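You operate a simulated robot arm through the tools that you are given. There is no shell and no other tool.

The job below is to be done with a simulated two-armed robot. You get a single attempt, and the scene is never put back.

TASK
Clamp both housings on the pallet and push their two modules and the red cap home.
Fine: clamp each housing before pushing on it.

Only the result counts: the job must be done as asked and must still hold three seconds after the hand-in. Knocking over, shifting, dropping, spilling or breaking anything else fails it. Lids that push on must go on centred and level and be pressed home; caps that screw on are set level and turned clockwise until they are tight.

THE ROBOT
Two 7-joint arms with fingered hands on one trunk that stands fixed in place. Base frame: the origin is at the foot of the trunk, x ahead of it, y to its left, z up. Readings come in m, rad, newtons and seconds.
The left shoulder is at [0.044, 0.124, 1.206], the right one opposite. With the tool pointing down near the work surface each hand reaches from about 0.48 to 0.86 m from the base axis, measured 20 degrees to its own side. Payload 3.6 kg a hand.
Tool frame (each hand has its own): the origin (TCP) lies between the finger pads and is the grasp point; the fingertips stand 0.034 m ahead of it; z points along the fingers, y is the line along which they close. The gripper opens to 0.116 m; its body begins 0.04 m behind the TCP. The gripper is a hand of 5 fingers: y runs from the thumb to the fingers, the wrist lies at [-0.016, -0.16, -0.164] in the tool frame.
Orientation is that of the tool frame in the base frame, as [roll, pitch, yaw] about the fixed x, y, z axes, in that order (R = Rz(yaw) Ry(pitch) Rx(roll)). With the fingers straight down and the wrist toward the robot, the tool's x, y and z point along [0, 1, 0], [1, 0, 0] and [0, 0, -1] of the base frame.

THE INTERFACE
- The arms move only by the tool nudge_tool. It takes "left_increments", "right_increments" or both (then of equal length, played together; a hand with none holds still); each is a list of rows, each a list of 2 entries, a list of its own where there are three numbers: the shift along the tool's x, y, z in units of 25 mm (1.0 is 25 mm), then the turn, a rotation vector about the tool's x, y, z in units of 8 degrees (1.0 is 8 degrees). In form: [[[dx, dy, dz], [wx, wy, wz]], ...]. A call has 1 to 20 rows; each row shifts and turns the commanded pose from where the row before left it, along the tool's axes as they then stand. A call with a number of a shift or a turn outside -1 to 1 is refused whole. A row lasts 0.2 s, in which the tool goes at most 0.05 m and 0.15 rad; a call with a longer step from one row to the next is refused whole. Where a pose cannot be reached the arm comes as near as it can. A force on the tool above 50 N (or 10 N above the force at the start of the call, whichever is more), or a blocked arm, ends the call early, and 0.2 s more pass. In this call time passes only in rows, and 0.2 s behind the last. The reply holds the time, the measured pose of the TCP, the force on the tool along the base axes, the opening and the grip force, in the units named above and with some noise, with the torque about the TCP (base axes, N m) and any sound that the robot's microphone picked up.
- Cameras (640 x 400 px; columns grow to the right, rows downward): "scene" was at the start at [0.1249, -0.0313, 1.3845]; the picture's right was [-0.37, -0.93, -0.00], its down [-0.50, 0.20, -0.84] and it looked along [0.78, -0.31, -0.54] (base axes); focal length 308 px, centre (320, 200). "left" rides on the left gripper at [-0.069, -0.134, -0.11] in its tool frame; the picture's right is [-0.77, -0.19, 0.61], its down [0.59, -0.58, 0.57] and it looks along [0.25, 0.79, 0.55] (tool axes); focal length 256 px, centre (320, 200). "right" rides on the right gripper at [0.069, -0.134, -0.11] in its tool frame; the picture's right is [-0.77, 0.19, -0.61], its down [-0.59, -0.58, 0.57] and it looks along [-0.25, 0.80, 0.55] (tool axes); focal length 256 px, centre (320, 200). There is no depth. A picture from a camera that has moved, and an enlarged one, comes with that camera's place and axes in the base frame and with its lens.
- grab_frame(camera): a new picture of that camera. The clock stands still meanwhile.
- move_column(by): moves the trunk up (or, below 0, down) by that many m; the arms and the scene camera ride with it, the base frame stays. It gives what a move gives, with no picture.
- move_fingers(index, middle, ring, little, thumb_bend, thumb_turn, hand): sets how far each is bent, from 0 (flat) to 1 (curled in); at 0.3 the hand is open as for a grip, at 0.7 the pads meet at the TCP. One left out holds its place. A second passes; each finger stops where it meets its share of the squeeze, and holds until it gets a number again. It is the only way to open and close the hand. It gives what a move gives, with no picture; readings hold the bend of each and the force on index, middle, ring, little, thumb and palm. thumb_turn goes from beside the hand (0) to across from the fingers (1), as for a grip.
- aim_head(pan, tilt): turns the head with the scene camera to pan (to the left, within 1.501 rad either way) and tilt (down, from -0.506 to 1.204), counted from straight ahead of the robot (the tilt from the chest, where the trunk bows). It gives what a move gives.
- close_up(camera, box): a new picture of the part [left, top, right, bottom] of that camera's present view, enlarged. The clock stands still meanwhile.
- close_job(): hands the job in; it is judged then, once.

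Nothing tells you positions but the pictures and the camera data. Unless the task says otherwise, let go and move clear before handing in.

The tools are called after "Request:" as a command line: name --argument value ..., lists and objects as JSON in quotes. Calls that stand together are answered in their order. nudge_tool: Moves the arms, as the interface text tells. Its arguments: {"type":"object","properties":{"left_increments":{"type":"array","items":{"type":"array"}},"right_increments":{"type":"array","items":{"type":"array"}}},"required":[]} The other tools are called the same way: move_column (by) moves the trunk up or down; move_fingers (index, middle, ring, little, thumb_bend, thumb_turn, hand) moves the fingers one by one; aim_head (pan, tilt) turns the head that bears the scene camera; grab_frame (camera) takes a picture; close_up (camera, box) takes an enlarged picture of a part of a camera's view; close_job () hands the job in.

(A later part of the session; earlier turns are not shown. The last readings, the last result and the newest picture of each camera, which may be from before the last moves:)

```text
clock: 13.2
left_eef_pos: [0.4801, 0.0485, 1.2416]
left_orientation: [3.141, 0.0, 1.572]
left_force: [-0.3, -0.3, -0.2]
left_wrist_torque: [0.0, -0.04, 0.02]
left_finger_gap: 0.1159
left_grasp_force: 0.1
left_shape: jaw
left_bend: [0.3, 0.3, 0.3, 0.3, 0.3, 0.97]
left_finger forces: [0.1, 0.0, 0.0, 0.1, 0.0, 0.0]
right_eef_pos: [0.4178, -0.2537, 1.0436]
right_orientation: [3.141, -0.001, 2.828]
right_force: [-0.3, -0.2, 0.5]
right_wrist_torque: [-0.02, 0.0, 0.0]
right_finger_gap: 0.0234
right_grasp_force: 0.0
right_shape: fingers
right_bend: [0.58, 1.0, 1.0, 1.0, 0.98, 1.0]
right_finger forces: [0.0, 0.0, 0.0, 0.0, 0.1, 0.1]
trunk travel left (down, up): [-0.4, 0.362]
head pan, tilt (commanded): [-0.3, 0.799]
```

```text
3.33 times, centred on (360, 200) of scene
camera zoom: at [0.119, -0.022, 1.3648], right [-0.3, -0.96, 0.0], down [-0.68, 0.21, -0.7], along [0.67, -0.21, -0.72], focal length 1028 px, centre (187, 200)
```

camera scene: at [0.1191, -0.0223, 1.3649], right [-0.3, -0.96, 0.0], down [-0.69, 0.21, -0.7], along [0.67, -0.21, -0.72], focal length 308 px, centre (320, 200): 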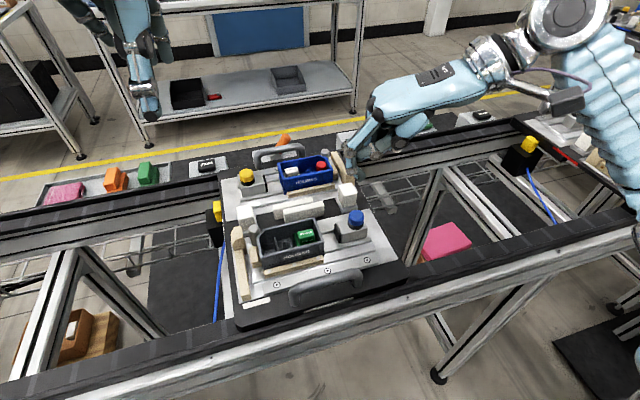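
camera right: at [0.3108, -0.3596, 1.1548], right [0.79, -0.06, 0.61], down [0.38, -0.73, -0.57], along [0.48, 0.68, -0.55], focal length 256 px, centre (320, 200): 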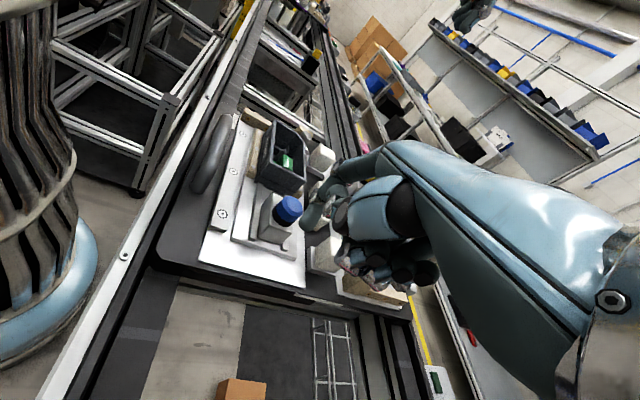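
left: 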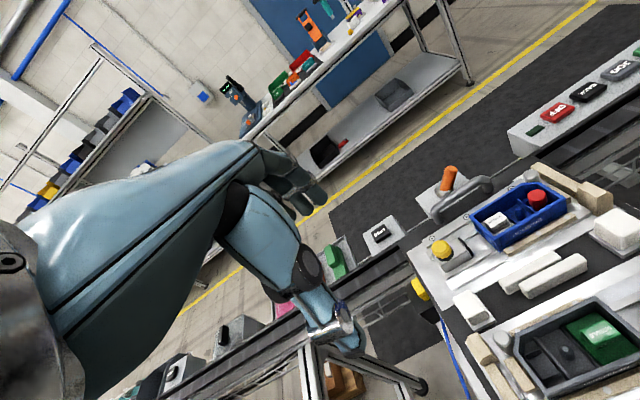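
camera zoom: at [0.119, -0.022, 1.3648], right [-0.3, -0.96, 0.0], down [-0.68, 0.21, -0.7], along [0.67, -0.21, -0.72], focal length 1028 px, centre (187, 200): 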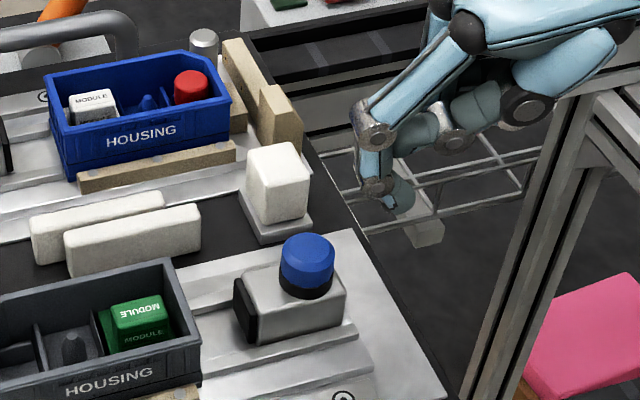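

The knob and block are unchanged. To keep the curled fingers away from the white block while pushing, I'll turn the hand back 24°, line the tip up behind the block, and lower it most of the way, then look.

Request:
nudge_tool --right_increments '[[[0, 0, 0], [0, 0, 1]], [[0, 0, 0], [0, 0, 1]], [[0, 0, 0], [0, 0, 1]], [[0.477, -0.128, 0], [0, 0, 0]], [[0, 0, 0.7], [0, 0, 0]], [[0, 0, 0.7], [0, 0, 0]]]'

Request:
close_up --camera "right" --box '[160, 130, 400, 330]'

Request:
close_up --camera "scene" --box '[300, 140, 420, 260]'

```text
clock: 14.6
left_eef_pos: [0.4797, 0.0487, 1.2422]
left_orientation: [-3.141, 0.0, 1.569]
left_force: [0.8, 0.6, -0.8]
left_wrist_torque: [0.0, 0.02, 0.01]
left_finger_gap: 0.1159
left_grasp_force: 0.1
left_shape: jaw
left_bend: [0.3, 0.3, 0.3, 0.3, 0.3, 0.97]
left_finger forces: [0.0, 0.1, 0.0, 0.0, 0.0, 0.0]
right_eef_pos: [0.4064, -0.2484, 1.0102]
right_orientation: [3.14, -0.001, 2.41]
right_force: [0.0, 0.0, 0.6]
right_wrist_torque: [-0.01, 0.0, 0.0]
right_finger_gap: 0.0231
right_grasp_force: 0.0
right_shape: fingers
right_bend: [0.58, 1.0, 1.0, 1.0, 0.98, 1.0]
right_finger forces: [0.0, 0.1, 0.1, 0.0, 0.1, 0.1]
trunk travel left (down, up): [-0.4, 0.362]
head pan, tilt (commanded): [-0.3, 0.799]
```

```text
2.00 times, centred on (280, 230) of right
camera zoom: at [0.2646, -0.3016, 1.1214], right [0.7, -0.38, 0.61], down [0.05, -0.82, -0.57], along [0.72, 0.43, -0.55], focal length 512 px, centre (400, 140)
```

zoom: 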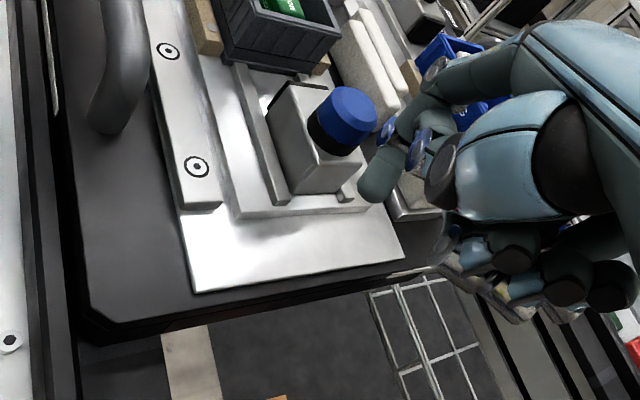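

```text
3.33 times, centred on (360, 200) of scene
camera zoom: at [0.119, -0.0219, 1.3649], right [-0.3, -0.96, 0.0], down [-0.69, 0.21, -0.7], along [0.67, -0.21, -0.72], focal length 1028 px, centre (187, 200)
```

zoom: 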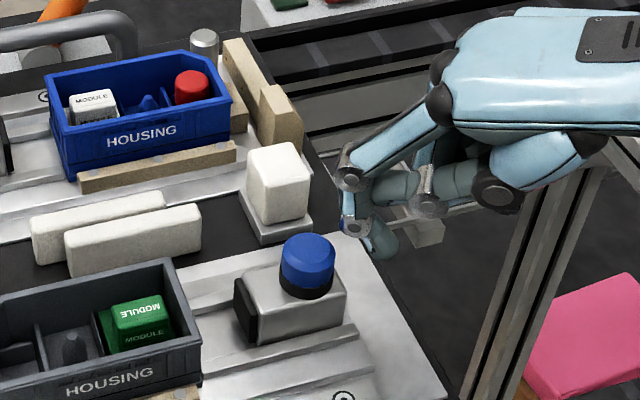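

The tip is lined up behind the block, about 12 mm away. I'll lower the last bit and approach until it touches, in small steps.

Request:
nudge_tool --right_increments '[[[0, 0, 0.6], [0, 0, 0]], [[0.107, 0.119, 0], [0, 0, 0]], [[0.107, 0.119, 0], [0, 0, 0]], [[0.08, 0.089, 0], [0, 0, 0]], [[0.054, 0.059, 0], [0, 0, 0]]]'

Request:
close_up --camera "scene" --box '[300, 140, 420, 260]'

```text
clock: 15.8
left_eef_pos: [0.4793, 0.0484, 1.2421]
left_orientation: [3.141, 0.0, 1.571]
left_force: [-0.3, -0.2, -1.5]
left_wrist_torque: [0.03, 0.0, -0.01]
left_finger_gap: 0.1158
left_grasp_force: 0.0
left_shape: jaw
left_bend: [0.3, 0.3, 0.3, 0.3, 0.3, 0.97]
left_finger forces: [0.0, 0.0, 0.0, 0.0, 0.0, 0.0]
right_eef_pos: [0.4061, -0.2339, 0.9954]
right_orientation: [3.141, -0.001, 2.41]
right_force: [0.5, -3.4, -0.2]
right_wrist_torque: [-0.02, -0.03, -0.07]
right_finger_gap: 0.0234
right_grasp_force: 0.1
right_shape: fingers
right_bend: [0.58, 1.0, 1.0, 1.0, 0.98, 1.0]
right_finger forces: [0.1, 0.1, 0.0, 0.1, 0.0, 0.0]
trunk travel left (down, up): [-0.4, 0.362]
head pan, tilt (commanded): [-0.3, 0.799]
```

```text
3.33 times, centred on (360, 200) of scene
camera zoom: at [0.1194, -0.0226, 1.3648], right [-0.3, -0.96, 0.0], down [-0.69, 0.21, -0.7], along [0.67, -0.21, -0.72], focal length 1028 px, centre (187, 200)
```

zoom: 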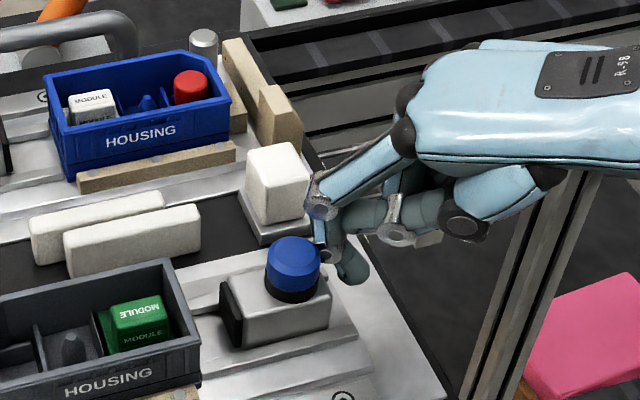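

The block slides with only about 3 N, so this is a slide clamp. I'll keep pushing it toward the grey housing until the jaw meets it and the force rises.

Request:
nudge_tool --right_increments '[[[0.08, 0.089, 0], [0, 0, 0]], [[0.08, 0.089, 0], [0, 0, 0]], [[0.08, 0.089, 0], [0, 0, 0]], [[0.08, 0.089, 0], [0, 0, 0]]]'

Request:
close_up --camera "scene" --box '[240, 150, 400, 270]'

Request:
close_up --camera "right" --box '[160, 130, 400, 330]'

```text
clock: 16.8
left_eef_pos: [0.4804, 0.0485, 1.2423]
left_orientation: [-3.14, 0.0, 1.574]
left_force: [-0.5, 0.2, 0.2]
left_wrist_torque: [0.0, 0.0, -0.05]
left_finger_gap: 0.1155
left_grasp_force: 0.1
left_shape: jaw
left_bend: [0.3, 0.3, 0.3, 0.3, 0.3, 0.97]
left_finger forces: [0.0, 0.1, 0.1, 0.0, 0.0, 0.0]
right_eef_pos: [0.4067, -0.2204, 0.9956]
right_orientation: [-3.141, -0.001, 2.409]
right_force: [-0.8, 0.1, -0.3]
right_wrist_torque: [0.01, 0.01, 0.0]
right_finger_gap: 0.0233
right_grasp_force: 0.0
right_shape: fingers
right_bend: [0.58, 1.0, 1.0, 1.0, 0.98, 1.0]
right_finger forces: [0.0, 0.0, 0.0, 0.1, 0.0, 0.1]
trunk travel left (down, up): [-0.4, 0.362]
head pan, tilt (commanded): [-0.3, 0.799]
```

```text
3.33 times, centred on (320, 210) of scene
camera zoom: at [0.1191, -0.0218, 1.3649], right [-0.3, -0.96, 0.0], down [-0.69, 0.21, -0.7], along [0.67, -0.21, -0.72], focal length 1028 px, centre (320, 167)
```

zoom: 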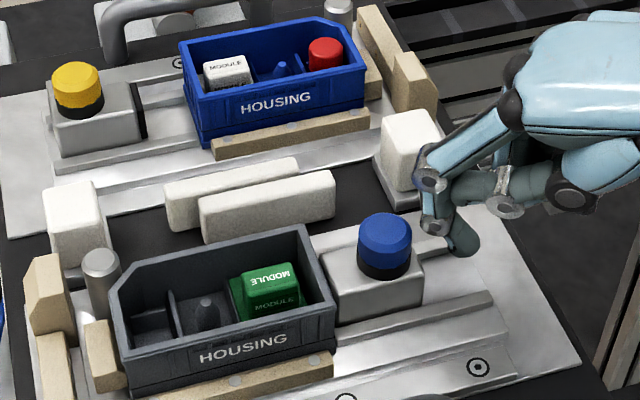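

```text
2.00 times, centred on (280, 230) of right
camera zoom: at [0.2654, -0.2749, 1.1062], right [0.7, -0.38, 0.61], down [0.05, -0.82, -0.57], along [0.72, 0.43, -0.55], focal length 512 px, centre (400, 140)
```

zoom: 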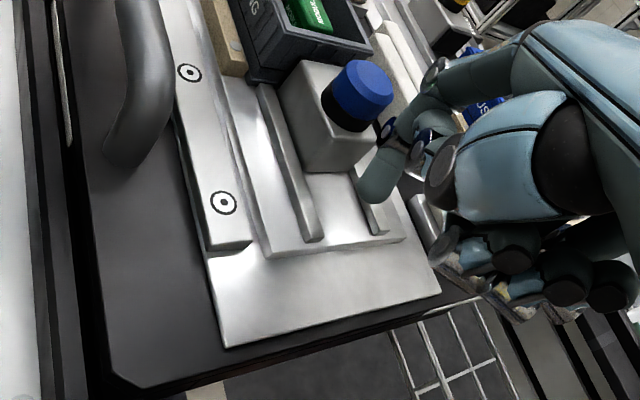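

The block has run ahead of the finger and its jaw now seems to be against the housing, like an over-centre snap. I'll look closely at the jaw and the housing's far end.

Request:
close_up --camera "scene" --box '[235, 190, 355, 270]'

Request:
close_up --camera "left" --box '[480, 270, 640, 400]'

Request:
close_up --camera "right" --box '[230, 120, 330, 200]'

```text
5.00 times, centred on (295, 230) of scene
camera zoom: at [0.1191, -0.0218, 1.3649], right [-0.3, -0.96, 0.0], down [-0.69, 0.21, -0.7], along [0.67, -0.21, -0.72], focal length 1542 px, centre (445, 50)
```

zoom: 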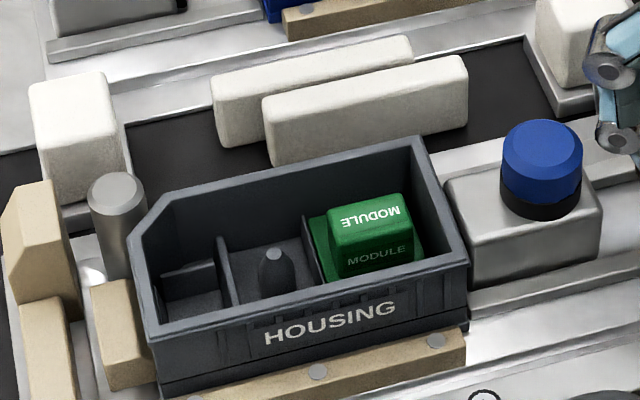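

```text
3.08 times, centred on (560, 335) of left
camera zoom: at [0.3452, -0.0202, 1.353], right [-0.19, -0.77, -0.61], down [-0.58, 0.59, -0.57], along [0.79, 0.25, -0.55], focal length 788 px, centre (-418, -215)
```

zoom: 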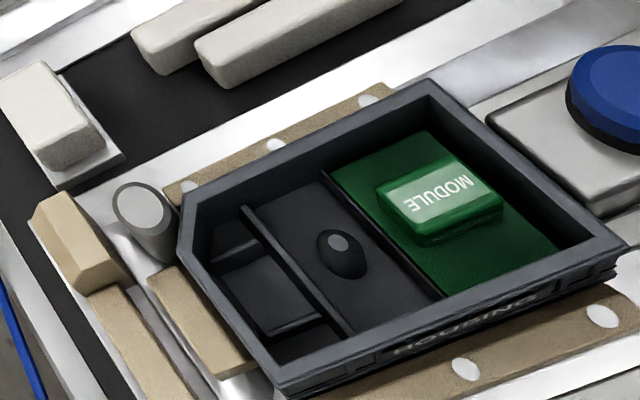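

```text
5.00 times, centred on (280, 160) of right
camera zoom: at [0.2654, -0.2749, 1.1062], right [0.7, -0.38, 0.61], down [0.05, -0.82, -0.57], along [0.72, 0.43, -0.55], focal length 1280 px, centre (520, 400)
```

zoom: 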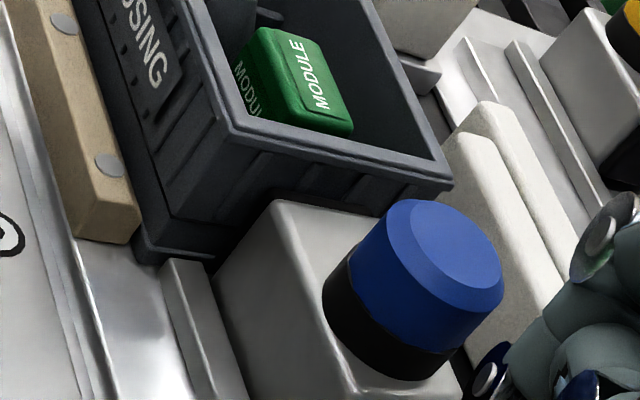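

The jaw is tucked under the housing rim against its wall. To make sure it is fully closed, I'll follow up with the finger and press the block on with a modest force.

Request:
nudge_tool --right_increments '[[[0.08, 0.089, 0], [0, 0, 0]], [[0.08, 0.089, 0], [0, 0, 0]], [[0.08, 0.089, 0], [0, 0, 0]], [[0.054, 0.059, 0], [0, 0, 0]]]'

Request:
close_up --camera "scene" --box '[235, 190, 355, 270]'

```text
clock: 17.8
left_eef_pos: [0.4803, 0.0473, 1.2428]
left_orientation: [-3.14, 0.0, 1.57]
left_force: [-0.2, 0.2, -0.4]
left_wrist_torque: [0.02, 0.03, 0.0]
left_finger_gap: 0.116
left_grasp_force: 0.2
left_shape: jaw
left_bend: [0.3, 0.3, 0.3, 0.3, 0.3, 0.97]
left_finger forces: [0.1, 0.0, 0.0, 0.1, 0.1, 0.0]
right_eef_pos: [0.4054, -0.2118, 0.9941]
right_orientation: [3.139, 0.0, 2.408]
right_force: [0.8, -4.6, 0.0]
right_wrist_torque: [-0.01, 0.0, -0.07]
right_finger_gap: 0.0234
right_grasp_force: 0.0
right_shape: fingers
right_bend: [0.58, 1.0, 1.0, 1.0, 0.98, 1.0]
right_finger forces: [0.0, 0.0, 0.0, 0.1, 0.0, 0.0]
trunk travel left (down, up): [-0.4, 0.362]
head pan, tilt (commanded): [-0.3, 0.799]
```

```text
5.00 times, centred on (295, 230) of scene
camera zoom: at [0.1192, -0.0227, 1.3649], right [-0.3, -0.95, 0.0], down [-0.68, 0.21, -0.7], along [0.67, -0.21, -0.72], focal length 1542 px, centre (445, 50)
```

zoom: 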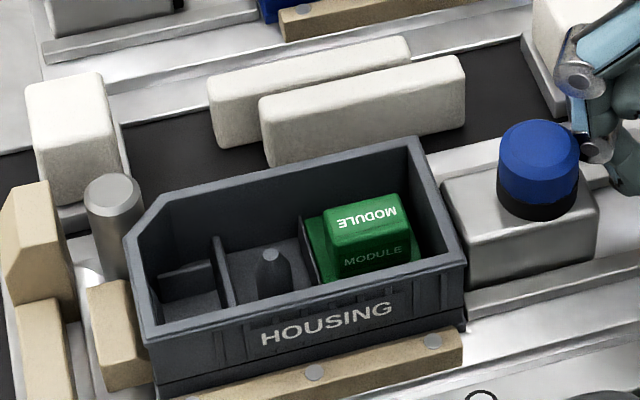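

The finger touches the block again (4.6 N) and nothing moved relative to the pallet. I'll add a bit more push to confirm it's firm.

Request:
nudge_tool --right_increments '[[[0.04, 0.045, 0], [0, 0, 0]], [[0.04, 0.045, 0], [0, 0, 0]]]'

Request:
close_up --camera "scene" --box '[235, 190, 355, 270]'

```text
clock: 18.4
left_eef_pos: [0.48, 0.0462, 1.2421]
left_orientation: [-3.141, -0.001, 1.57]
left_force: [0.5, -0.3, 0.4]
left_wrist_torque: [0.03, 0.01, -0.01]
left_finger_gap: 0.1159
left_grasp_force: 0.0
left_shape: jaw
left_bend: [0.3, 0.3, 0.3, 0.3, 0.3, 0.97]
left_finger forces: [0.0, 0.0, 0.0, 0.0, 0.0, 0.0]
right_eef_pos: [0.4069, -0.2106, 0.9929]
right_orientation: [3.139, 0.0, 2.406]
right_force: [-0.2, -12.7, 3.6]
right_wrist_torque: [0.07, -0.08, -0.22]
right_finger_gap: 0.0229
right_grasp_force: 15.8
right_shape: fingers
right_bend: [0.55, 1.0, 1.0, 1.0, 0.98, 1.0]
right_finger forces: [32.0, 0.1, 0.0, 0.0, 0.0, 0.0]
trunk travel left (down, up): [-0.4, 0.362]
head pan, tilt (commanded): [-0.3, 0.799]
```

```text
5.00 times, centred on (295, 230) of scene
camera zoom: at [0.1189, -0.0244, 1.3649], right [-0.3, -0.95, 0.0], down [-0.68, 0.21, -0.7], along [0.67, -0.21, -0.72], focal length 1542 px, centre (445, 50)
```

zoom: 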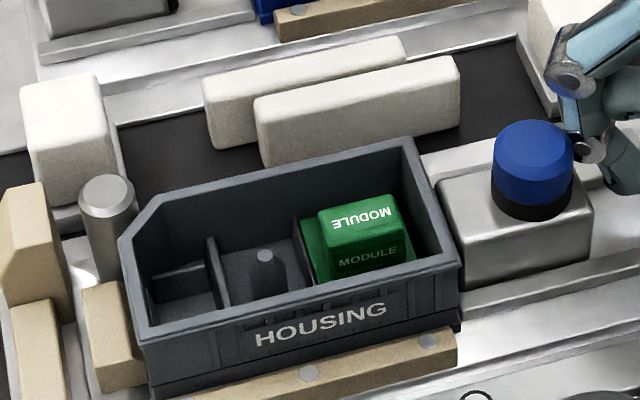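

The clamp is firm (12.7 N on the block with no movement). Now I'll withdraw, rise clear, turn the hand to keep the curled fingers away from the knob, tilt it a little so the index leads, and check the new shape.

Request:
nudge_tool --right_increments '[[[-0.267, -0.297, 0], [0, 0, 0]], [[-0.267, -0.297, 0], [0, 0, 0]], [[-0.267, -0.297, 0], [0, 0, 0]], [[0, 0, -0.9], [0, 0, 0]], [[0, 0, -0.9], [0, 0, 0]], [[0, 0, -0.9], [0, 0, 0]], [[0, 0, -0.9], [0, 0, 0]], [[0, 0, 0], [0, 0, -1]], [[0, 0, 0], [0, 0, -1]], [[0, 0, 0], [0, 0, -1]], [[0, 0, 0], [0, 0, -1]], [[0, 0, 0], [0, 0, -1]], [[0, 0, 0], [1, 0, 0]], [[0, 0, 0], [1, 0, 0]], [[0, 0, 0], [1, 0, 0]]]'

Request:
move_fingers --hand "right" --index 0.42

Request:
grab_frame --camera "scene"

Request:
close_up --camera "scene" --box '[320, 60, 480, 240]'

Request:
close_up --camera "right" --box '[160, 130, 400, 330]'

```text
clock: 21.6
left_eef_pos: [0.4781, 0.05, 1.243]
left_orientation: [-3.141, -0.001, 1.572]
left_force: [0.3, -0.1, -0.1]
left_wrist_torque: [-0.03, 0.0, 0.02]
left_finger_gap: 0.1158
left_grasp_force: 0.1
left_shape: jaw
left_bend: [0.3, 0.3, 0.3, 0.3, 0.3, 0.97]
left_finger forces: [0.0, 0.0, 0.0, 0.1, 0.1, 0.1]
right_eef_pos: [0.4054, -0.2361, 1.0842]
right_orientation: [-2.721, 0.0, 3.107]
right_force: [-0.8, 0.5, 0.4]
right_wrist_torque: [0.0, -0.01, 0.0]
right_finger_gap: 0.0232
right_grasp_force: 0.0
right_shape: fingers
right_bend: [0.58, 1.0, 1.0, 1.0, 0.98, 1.0]
right_finger forces: [0.0, 0.0, 0.0, 0.1, 0.0, 0.1]
trunk travel left (down, up): [-0.4, 0.362]
head pan, tilt (commanded): [-0.3, 0.799]
```

```text
clock: 22.6
left_eef_pos: [0.4806, 0.0485, 1.2422]
left_orientation: [-3.14, -0.001, 1.57]
left_force: [-0.5, -0.3, 0.2]
left_wrist_torque: [-0.02, -0.01, 0.01]
left_finger_gap: 0.1157
left_grasp_force: 0.0
left_shape: jaw
left_bend: [0.3, 0.3, 0.3, 0.3, 0.3, 0.97]
left_finger forces: [0.1, 0.0, 0.0, 0.1, 0.1, 0.0]
right_eef_pos: [0.4057, -0.2387, 1.0842]
right_orientation: [-2.722, 0.0, 3.106]
right_force: [0.5, 0.7, 0.8]
right_wrist_torque: [-0.02, 0.04, 0.0]
right_finger_gap: 0.0302
right_grasp_force: 0.2
right_shape: fingers
right_bend: [0.42, 1.0, 1.0, 1.0, 1.0, 1.0]
right_finger forces: [0.0, 0.0, 0.1, 0.1, 0.0, 0.0]
trunk travel left (down, up): [-0.4, 0.362]
head pan, tilt (commanded): [-0.3, 0.799]
```

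```text
taken
camera scene: at [0.1192, -0.022, 1.3649], right [-0.3, -0.96, 0.0], down [-0.69, 0.21, -0.7], along [0.67, -0.21, -0.72], focal length 308 px, centre (320, 200)
```

scene: 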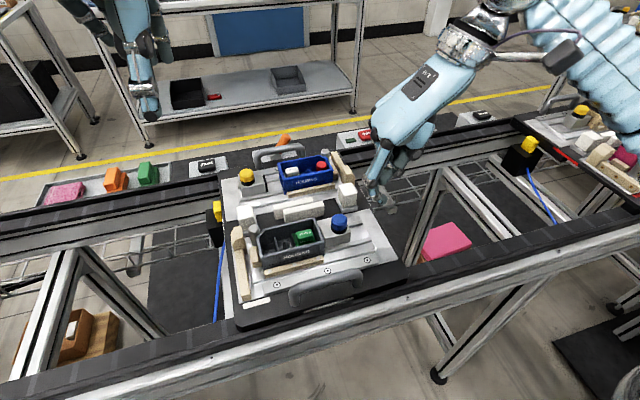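

```text
2.22 times, centred on (400, 150) of scene
camera zoom: at [0.1192, -0.022, 1.3649], right [-0.3, -0.96, 0.0], down [-0.69, 0.21, -0.7], along [0.67, -0.21, -0.72], focal length 685 px, centre (142, 311)
```

zoom: 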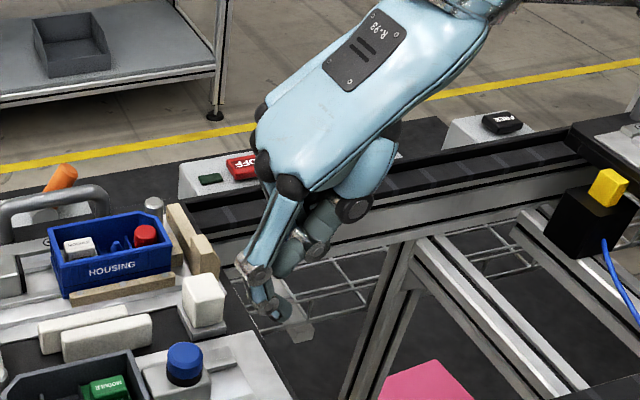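

```text
2.00 times, centred on (280, 230) of right
camera zoom: at [0.3345, -0.3137, 1.2404], right [0.78, 0.39, 0.48], down [0.56, -0.78, -0.28], along [0.26, 0.49, -0.83], focal length 512 px, centre (400, 140)
```

zoom: 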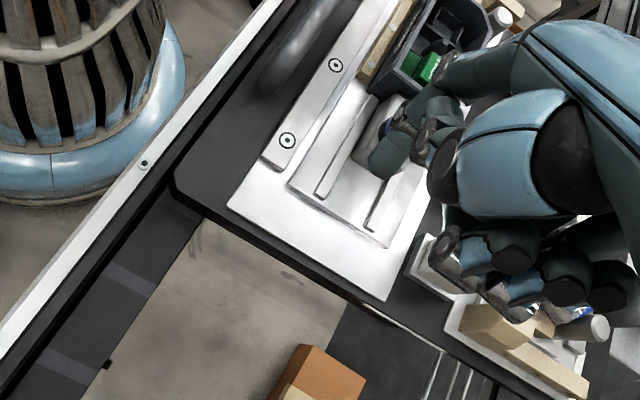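

The clamp stayed closed after the finger left. Now I'll get precise views of the fingertip in this new posture.

Request:
close_up --camera "scene" --box '[360, 150, 440, 210]'

Request:
close_up --camera "right" --box '[260, 140, 380, 220]'

```text
6.67 times, centred on (400, 180) of scene
camera zoom: at [0.1192, -0.022, 1.3649], right [-0.3, -0.96, 0.0], down [-0.69, 0.21, -0.7], along [0.67, -0.21, -0.72], focal length 2056 px, centre (-213, 333)
```

zoom: 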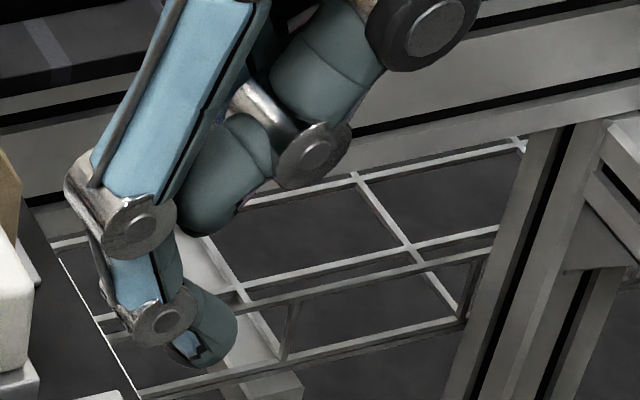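

```text
5.00 times, centred on (320, 180) of right
camera zoom: at [0.3345, -0.3137, 1.2404], right [0.78, 0.39, 0.48], down [0.56, -0.78, -0.28], along [0.26, 0.49, -0.83], focal length 1280 px, centre (320, 300)
```

zoom: 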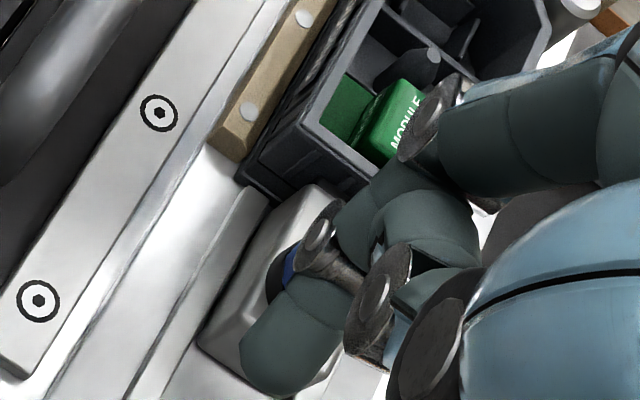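

The fingertip is now near (0.398, −0.2095, 1.026), well below the other fingers. I'll carry it over the green module at about (0.417, −0.090) keeping the same height, then check.

Request:
nudge_tool --right_increments '[[[-0.118, 0.878, -0.391], [0, 0, 0]], [[-0.118, 0.878, -0.391], [0, 0, 0]], [[-0.118, 0.878, -0.391], [0, 0, 0]], [[-0.118, 0.878, -0.391], [0, 0, 0]], [[-0.118, 0.878, -0.391], [0, 0, 0]]]'

Request:
close_up --camera "scene" --box '[240, 120, 400, 240]'

Request:
close_up --camera "right" --box '[240, 120, 400, 240]'

Request:
close_up --camera "left" --box '[480, 270, 640, 400]'

```text
clock: 23.8
left_eef_pos: [0.4794, 0.0498, 1.2418]
left_orientation: [-3.141, 0.002, 1.572]
left_force: [-0.1, -0.2, 0.1]
left_wrist_torque: [0.0, 0.03, 0.0]
left_finger_gap: 0.1158
left_grasp_force: 0.1
left_shape: jaw
left_bend: [0.3, 0.3, 0.3, 0.3, 0.3, 0.97]
left_finger forces: [0.1, 0.0, 0.0, 0.0, 0.1, 0.0]
right_eef_pos: [0.4264, -0.1179, 1.0825]
right_orientation: [-2.72, 0.0, 3.107]
right_force: [0.6, -0.4, -0.1]
right_wrist_torque: [-0.02, 0.03, -0.01]
right_finger_gap: 0.0303
right_grasp_force: 0.1
right_shape: fingers
right_bend: [0.42, 1.0, 1.0, 1.0, 1.0, 1.0]
right_finger forces: [0.1, 0.0, 0.0, 0.1, 0.1, 0.0]
trunk travel left (down, up): [-0.4, 0.362]
head pan, tilt (commanded): [-0.3, 0.799]
```

```text
3.33 times, centred on (320, 180) of scene
camera zoom: at [0.1195, -0.021, 1.3648], right [-0.3, -0.96, 0.0], down [-0.69, 0.21, -0.7], along [0.67, -0.21, -0.72], focal length 1028 px, centre (320, 267)
```

zoom: 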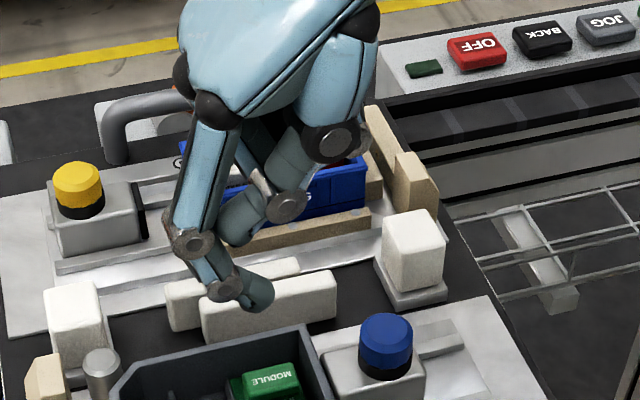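

```text
3.33 times, centred on (320, 180) of right
camera zoom: at [0.3543, -0.1932, 1.2399], right [0.78, 0.39, 0.48], down [0.56, -0.78, -0.28], along [0.26, 0.49, -0.83], focal length 853 px, centre (320, 267)
```

zoom: 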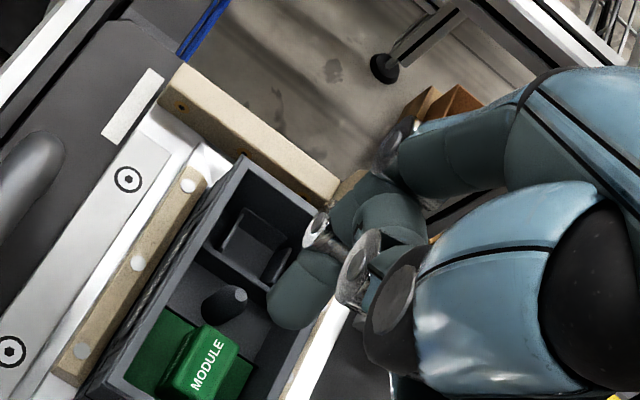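

```text
3.08 times, centred on (560, 335) of left
camera zoom: at [0.3457, -0.0194, 1.3529], right [-0.19, -0.77, -0.61], down [-0.58, 0.59, -0.57], along [0.79, 0.25, -0.55], focal length 788 px, centre (-418, -215)
```

zoom: 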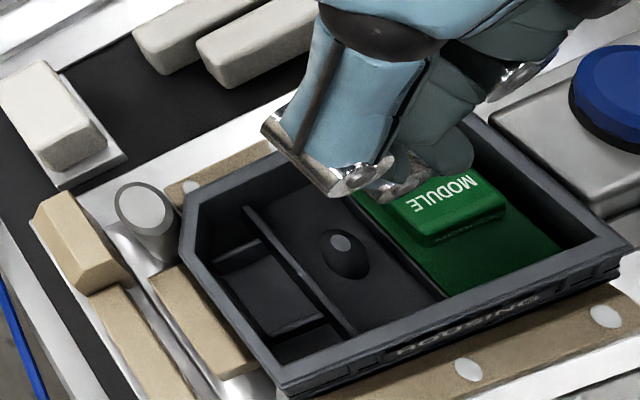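

The tip is within about 3 mm of the module's centre and roughly 5 cm above it. I'll correct and descend 40 mm, then look again.

Request:
nudge_tool --right_increments '[[[0.075, -0.146, 0.065], [0, 0, 0]], [[0, 0.325, 0.731], [0, 0, 0]], [[0, 0.325, 0.731], [0, 0, 0]]]'

Request:
close_up --camera "scene" --box '[250, 160, 370, 250]'

Request:
close_up --camera "right" --box '[240, 120, 400, 240]'

Request:
close_up --camera "left" --box '[480, 270, 640, 400]'

```text
clock: 24.6
left_eef_pos: [0.4804, 0.0483, 1.2423]
left_orientation: [3.141, 0.001, 1.571]
left_force: [-0.5, -0.6, 0.3]
left_wrist_torque: [0.03, 0.0, 0.01]
left_finger_gap: 0.116
left_grasp_force: 0.1
left_shape: jaw
left_bend: [0.3, 0.3, 0.3, 0.3, 0.3, 0.97]
left_finger forces: [0.0, 0.1, 0.0, 0.0, 0.1, 0.0]
right_eef_pos: [0.4258, -0.1231, 1.0435]
right_orientation: [-2.723, 0.0, 3.105]
right_force: [-0.3, 0.0, -0.4]
right_wrist_torque: [0.01, -0.01, 0.01]
right_finger_gap: 0.0304
right_grasp_force: 0.1
right_shape: fingers
right_bend: [0.42, 1.0, 1.0, 1.0, 1.0, 1.0]
right_finger forces: [0.0, 0.0, 0.1, 0.0, 0.0, 0.0]
trunk travel left (down, up): [-0.4, 0.362]
head pan, tilt (commanded): [-0.3, 0.799]
```

```text
4.44 times, centred on (310, 205) of scene
camera zoom: at [0.1192, -0.0219, 1.3649], right [-0.3, -0.96, 0.0], down [-0.69, 0.21, -0.7], along [0.67, -0.21, -0.72], focal length 1371 px, centre (364, 178)
```

zoom: 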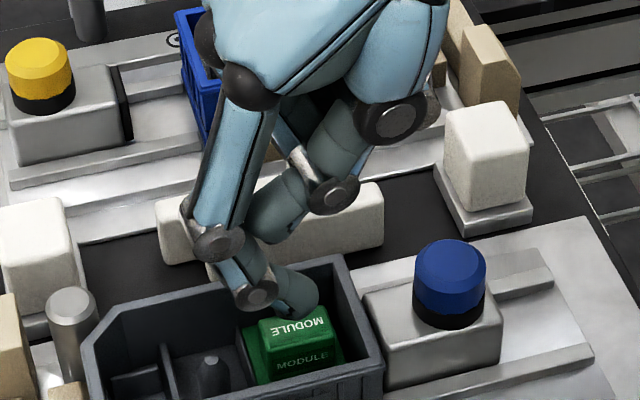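

```text
3.33 times, centred on (320, 180) of right
camera zoom: at [0.3517, -0.1976, 1.1987], right [0.78, 0.39, 0.48], down [0.56, -0.78, -0.28], along [0.26, 0.49, -0.83], focal length 853 px, centre (320, 267)
```

zoom: 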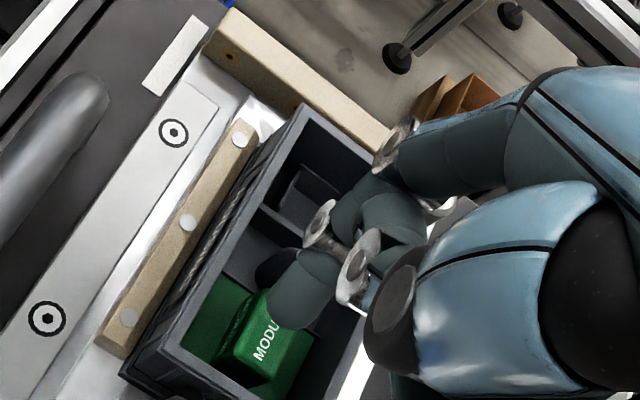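

```text
3.08 times, centred on (560, 335) of left
camera zoom: at [0.3454, -0.0205, 1.3529], right [-0.19, -0.77, -0.61], down [-0.58, 0.59, -0.57], along [0.79, 0.25, -0.55], focal length 788 px, centre (-418, -215)
```

zoom: 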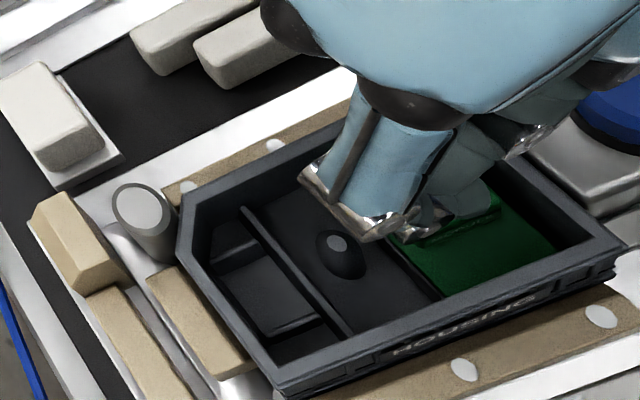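

The tip is centred over the green module, about 1 cm above it. I'll creep down to contact.

Request:
nudge_tool --right_increments '[[[0, 0.065, 0.146], [0, 0, 0]], [[0, 0.065, 0.146], [0, 0, 0]], [[0, 0.033, 0.073], [0, 0, 0]], [[0, 0.033, 0.073], [0, 0, 0]]]'

Request:
close_up --camera "scene" --box '[250, 160, 370, 250]'

Request:
close_up --camera "right" --box '[240, 120, 400, 240]'

```text
clock: 25.6
left_eef_pos: [0.4802, 0.0484, 1.2412]
left_orientation: [-3.141, 0.002, 1.57]
left_force: [0.7, -1.0, 0.7]
left_wrist_torque: [0.0, -0.02, -0.02]
left_finger_gap: 0.1161
left_grasp_force: 0.0
left_shape: jaw
left_bend: [0.3, 0.3, 0.3, 0.3, 0.3, 0.97]
left_finger forces: [0.1, 0.0, 0.1, 0.0, 0.0, 0.1]
right_eef_pos: [0.4231, -0.1225, 1.0319]
right_orientation: [-2.721, -0.001, 3.107]
right_force: [0.8, -1.1, 0.2]
right_wrist_torque: [0.03, 0.02, 0.0]
right_finger_gap: 0.0309
right_grasp_force: 0.1
right_shape: fingers
right_bend: [0.42, 1.0, 1.0, 1.0, 1.0, 1.0]
right_finger forces: [0.1, 0.1, 0.0, 0.1, 0.0, 0.0]
trunk travel left (down, up): [-0.4, 0.362]
head pan, tilt (commanded): [-0.3, 0.799]
```

```text
4.44 times, centred on (310, 205) of scene
camera zoom: at [0.1192, -0.0219, 1.3649], right [-0.3, -0.96, 0.0], down [-0.69, 0.21, -0.7], along [0.67, -0.21, -0.72], focal length 1371 px, centre (364, 178)
```

zoom: 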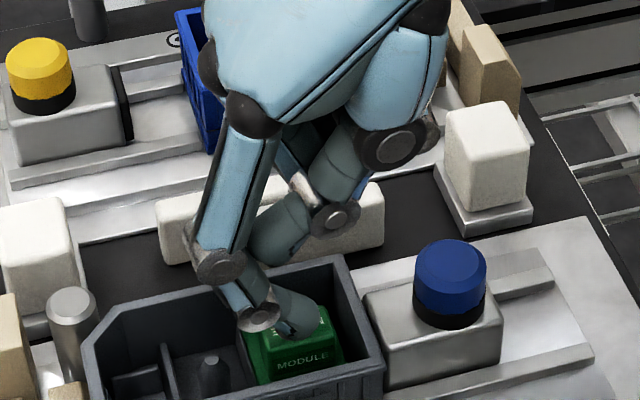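

```text
3.33 times, centred on (320, 180) of right
camera zoom: at [0.3513, -0.1974, 1.1882], right [0.78, 0.39, 0.48], down [0.56, -0.78, -0.28], along [0.26, 0.49, -0.83], focal length 853 px, centre (320, 267)
```

zoom: 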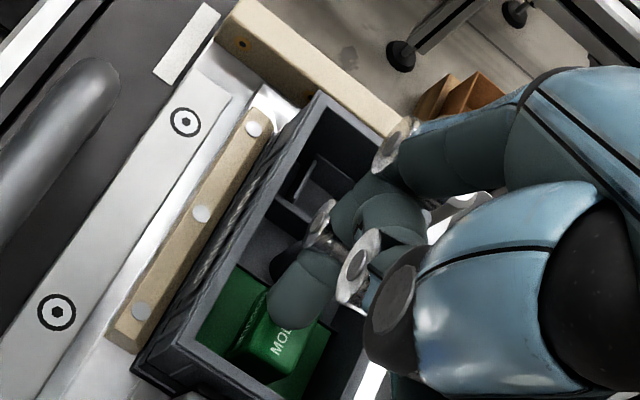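

Almost touching. A few more small steps down.

Request:
nudge_tool --right_increments '[[[0, 0.033, 0.073], [0, 0, 0]], [[0, 0.033, 0.073], [0, 0, 0]], [[0, 0.033, 0.073], [0, 0, 0]]]'

Request:
close_up --camera "scene" --box '[250, 160, 370, 250]'

```text
clock: 26.4
left_eef_pos: [0.4795, 0.0502, 1.2426]
left_orientation: [3.141, -0.001, 1.571]
left_force: [0.4, 0.3, 0.5]
left_wrist_torque: [-0.01, -0.01, 0.0]
left_finger_gap: 0.1161
left_grasp_force: 0.0
left_shape: jaw
left_bend: [0.3, 0.3, 0.3, 0.3, 0.3, 0.97]
left_finger forces: [0.0, 0.0, 0.0, 0.1, 0.0, 0.0]
right_eef_pos: [0.4229, -0.1211, 1.027]
right_orientation: [-2.725, 0.002, 3.108]
right_force: [-0.6, 0.5, 6.0]
right_wrist_torque: [0.15, 0.09, 0.01]
right_finger_gap: 0.0297
right_grasp_force: 2.1
right_shape: fingers
right_bend: [0.43, 1.0, 1.0, 1.0, 1.0, 1.0]
right_finger forces: [4.6, 0.0, 0.1, 0.0, 0.0, 0.1]
trunk travel left (down, up): [-0.4, 0.362]
head pan, tilt (commanded): [-0.3, 0.799]
```

```text
4.44 times, centred on (310, 205) of scene
camera zoom: at [0.1187, -0.0217, 1.365], right [-0.3, -0.96, 0.0], down [-0.68, 0.21, -0.7], along [0.67, -0.21, -0.72], focal length 1371 px, centre (364, 178)
```

zoom: 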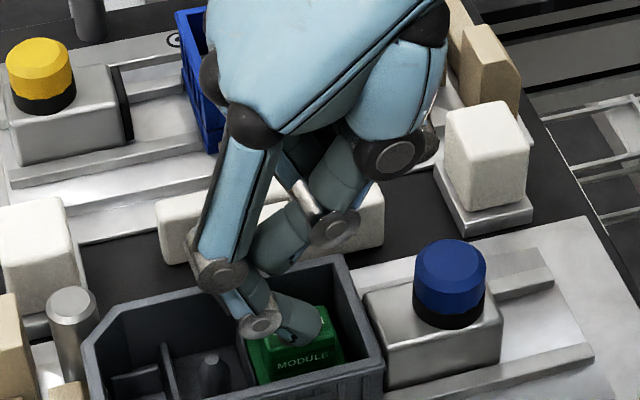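

Contact at about 6 N with the module. I'll push in small steps and listen for a click.

Request:
nudge_tool --right_increments '[[[0, 0.033, 0.073], [0, 0, 0]], [[0, 0.033, 0.073], [0, 0, 0]], [[0, 0.033, 0.073], [0, 0, 0]]]'

Request:
close_up --camera "scene" --box '[250, 160, 370, 250]'

```text
clock: 27.2
left_eef_pos: [0.479, 0.0487, 1.2434]
left_orientation: [3.141, 0.0, 1.571]
left_force: [-0.4, 0.8, -0.3]
left_wrist_torque: [0.0, 0.04, -0.03]
left_finger_gap: 0.116
left_grasp_force: 0.1
left_shape: jaw
left_bend: [0.3, 0.3, 0.3, 0.3, 0.3, 0.97]
left_finger forces: [0.0, 0.0, 0.1, 0.0, 0.0, 0.1]
right_eef_pos: [0.4232, -0.1209, 1.0225]
right_orientation: [-2.727, 0.001, 3.105]
right_force: [0.0, 2.1, 14.3]
right_wrist_torque: [0.58, 0.1, -0.03]
right_finger_gap: 0.0294
right_grasp_force: 7.7
right_shape: fingers
right_bend: [0.42, 1.0, 1.0, 1.0, 1.0, 1.0]
right_finger forces: [15.0, 0.0, 0.1, 0.1, 0.1, 0.0]
trunk travel left (down, up): [-0.4, 0.362]
head pan, tilt (commanded): [-0.3, 0.799]
```

```text
4.44 times, centred on (310, 205) of scene
camera zoom: at [0.1181, -0.0212, 1.3652], right [-0.3, -0.96, 0.0], down [-0.68, 0.21, -0.7], along [0.67, -0.21, -0.72], focal length 1371 px, centre (364, 178)
```

zoom: 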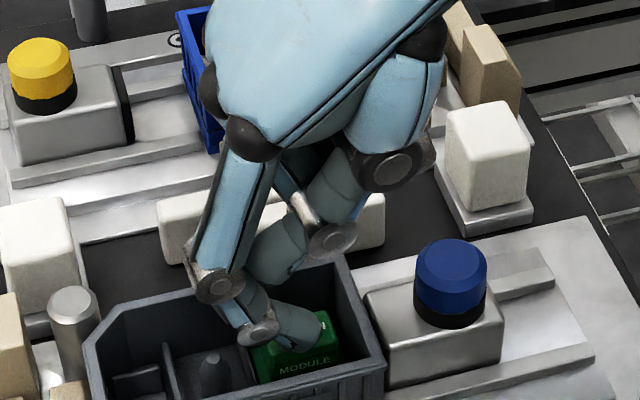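

The force rises slowly (14 N over about 4.5 mm), so the module is going in. I'll continue.

Request:
nudge_tool --right_increments '[[[0, 0.033, 0.073], [0, 0, 0]], [[0, 0.033, 0.073], [0, 0, 0]], [[0, 0.033, 0.073], [0, 0, 0]]]'

Request:
close_up --camera "scene" --box '[250, 160, 370, 250]'

Request:
close_up --camera "right" --box '[240, 120, 400, 240]'

```text
clock: 28.0
left_eef_pos: [0.4773, 0.0513, 1.2436]
left_orientation: [3.141, 0.001, 1.573]
left_force: [0.3, -0.1, -0.6]
left_wrist_torque: [-0.02, 0.01, -0.01]
left_finger_gap: 0.1161
left_grasp_force: 0.0
left_shape: jaw
left_bend: [0.3, 0.3, 0.3, 0.3, 0.3, 0.97]
left_finger forces: [0.0, 0.0, 0.1, 0.0, 0.0, 0.0]
right_eef_pos: [0.4221, -0.1193, 1.0166]
right_orientation: [-2.728, 0.004, 3.107]
right_force: [-0.2, 12.9, 35.0]
right_wrist_torque: [1.6, 0.29, -0.13]
right_finger_gap: 0.0248
right_grasp_force: 17.7
right_shape: fingers
right_bend: [0.41, 1.0, 1.0, 1.0, 1.0, 1.0]
right_finger forces: [35.5, 0.0, 0.0, 0.0, 0.0, 0.0]
trunk travel left (down, up): [-0.4, 0.362]
head pan, tilt (commanded): [-0.3, 0.799]
```

```text
4.44 times, centred on (310, 205) of scene
camera zoom: at [0.1168, -0.0188, 1.3654], right [-0.29, -0.96, 0.0], down [-0.68, 0.21, -0.7], along [0.67, -0.21, -0.72], focal length 1371 px, centre (364, 178)
```

zoom: 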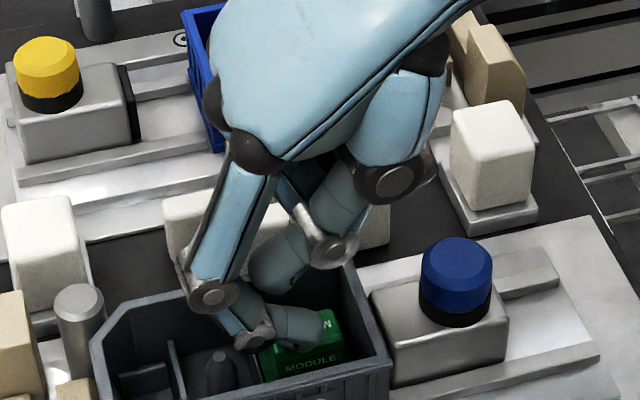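

```text
3.33 times, centred on (320, 180) of right
camera zoom: at [0.3497, -0.1951, 1.1725], right [0.78, 0.39, 0.49], down [0.56, -0.78, -0.28], along [0.27, 0.5, -0.83], focal length 853 px, centre (320, 267)
```

zoom: 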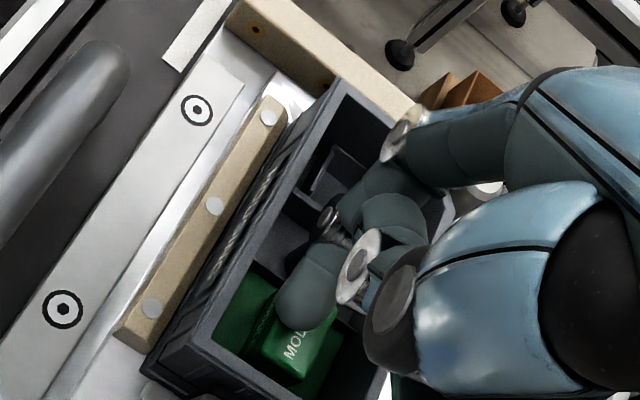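

Now at 35 N with some sideways reaction (13 N) — the finger may be sliding or the module may be home. I'll lift off and look at the module before pushing further.

Request:
nudge_tool --right_increments '[[[0, -0.163, -0.366], [0, 0, 0]], [[0, -0.325, -0.731], [0, 0, 0]], [[0, -0.325, -0.731], [0, 0, 0]], [[0, -0.325, -0.731], [0, 0, 0]]]'

Request:
close_up --camera "scene" --box '[235, 190, 355, 270]'

Request:
close_up --camera "right" --box '[200, 140, 360, 260]'

Request:
close_up --camera "left" --box '[480, 270, 640, 400]'

```text
clock: 29.0
left_eef_pos: [0.4794, 0.0481, 1.2418]
left_orientation: [-3.141, 0.0, 1.572]
left_force: [0.0, -0.1, 0.0]
left_wrist_torque: [0.0, 0.01, 0.0]
left_finger_gap: 0.1159
left_grasp_force: 0.0
left_shape: jaw
left_bend: [0.3, 0.3, 0.3, 0.3, 0.3, 0.97]
left_finger forces: [0.0, 0.1, 0.1, 0.0, 0.0, 0.1]
right_eef_pos: [0.4231, -0.1239, 1.0854]
right_orientation: [-2.722, -0.002, 3.104]
right_force: [-0.5, -0.7, 0.8]
right_wrist_torque: [-0.06, 0.01, 0.03]
right_finger_gap: 0.0304
right_grasp_force: 0.2
right_shape: fingers
right_bend: [0.42, 1.0, 1.0, 1.0, 1.0, 1.0]
right_finger forces: [0.1, 0.1, 0.1, 0.0, 0.1, 0.0]
trunk travel left (down, up): [-0.4, 0.362]
head pan, tilt (commanded): [-0.3, 0.799]
```

```text
5.00 times, centred on (295, 230) of scene
camera zoom: at [0.119, -0.0216, 1.3648], right [-0.3, -0.96, 0.0], down [-0.68, 0.21, -0.7], along [0.67, -0.21, -0.72], focal length 1542 px, centre (445, 50)
```

zoom: 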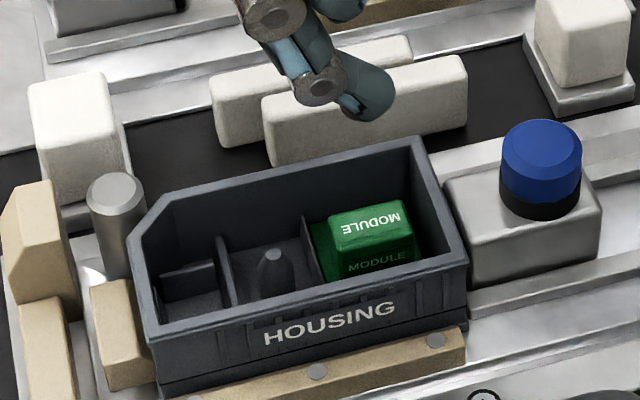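

```text
3.33 times, centred on (280, 200) of right
camera zoom: at [0.351, -0.1986, 1.2407], right [0.78, 0.39, 0.48], down [0.56, -0.78, -0.28], along [0.26, 0.49, -0.83], focal length 853 px, centre (453, 200)
```

zoom: 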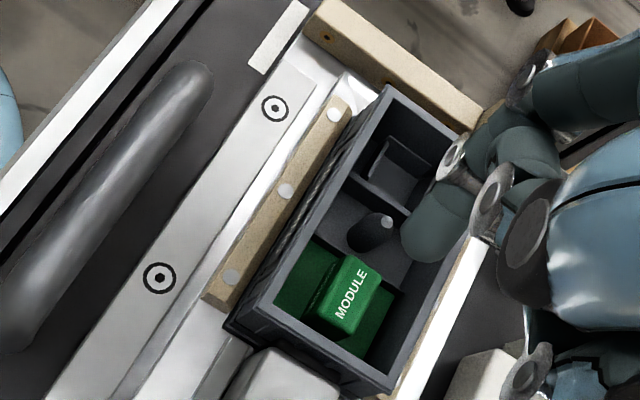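

```text
3.08 times, centred on (560, 335) of left
camera zoom: at [0.3452, -0.0202, 1.353], right [-0.19, -0.77, -0.61], down [-0.58, 0.59, -0.57], along [0.79, 0.25, -0.55], focal length 788 px, centre (-418, -215)
```

zoom: 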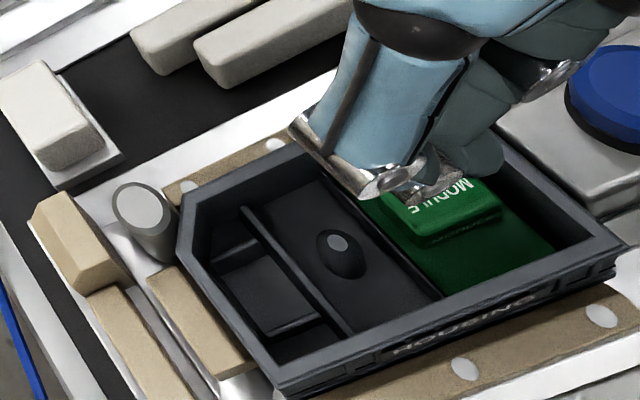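

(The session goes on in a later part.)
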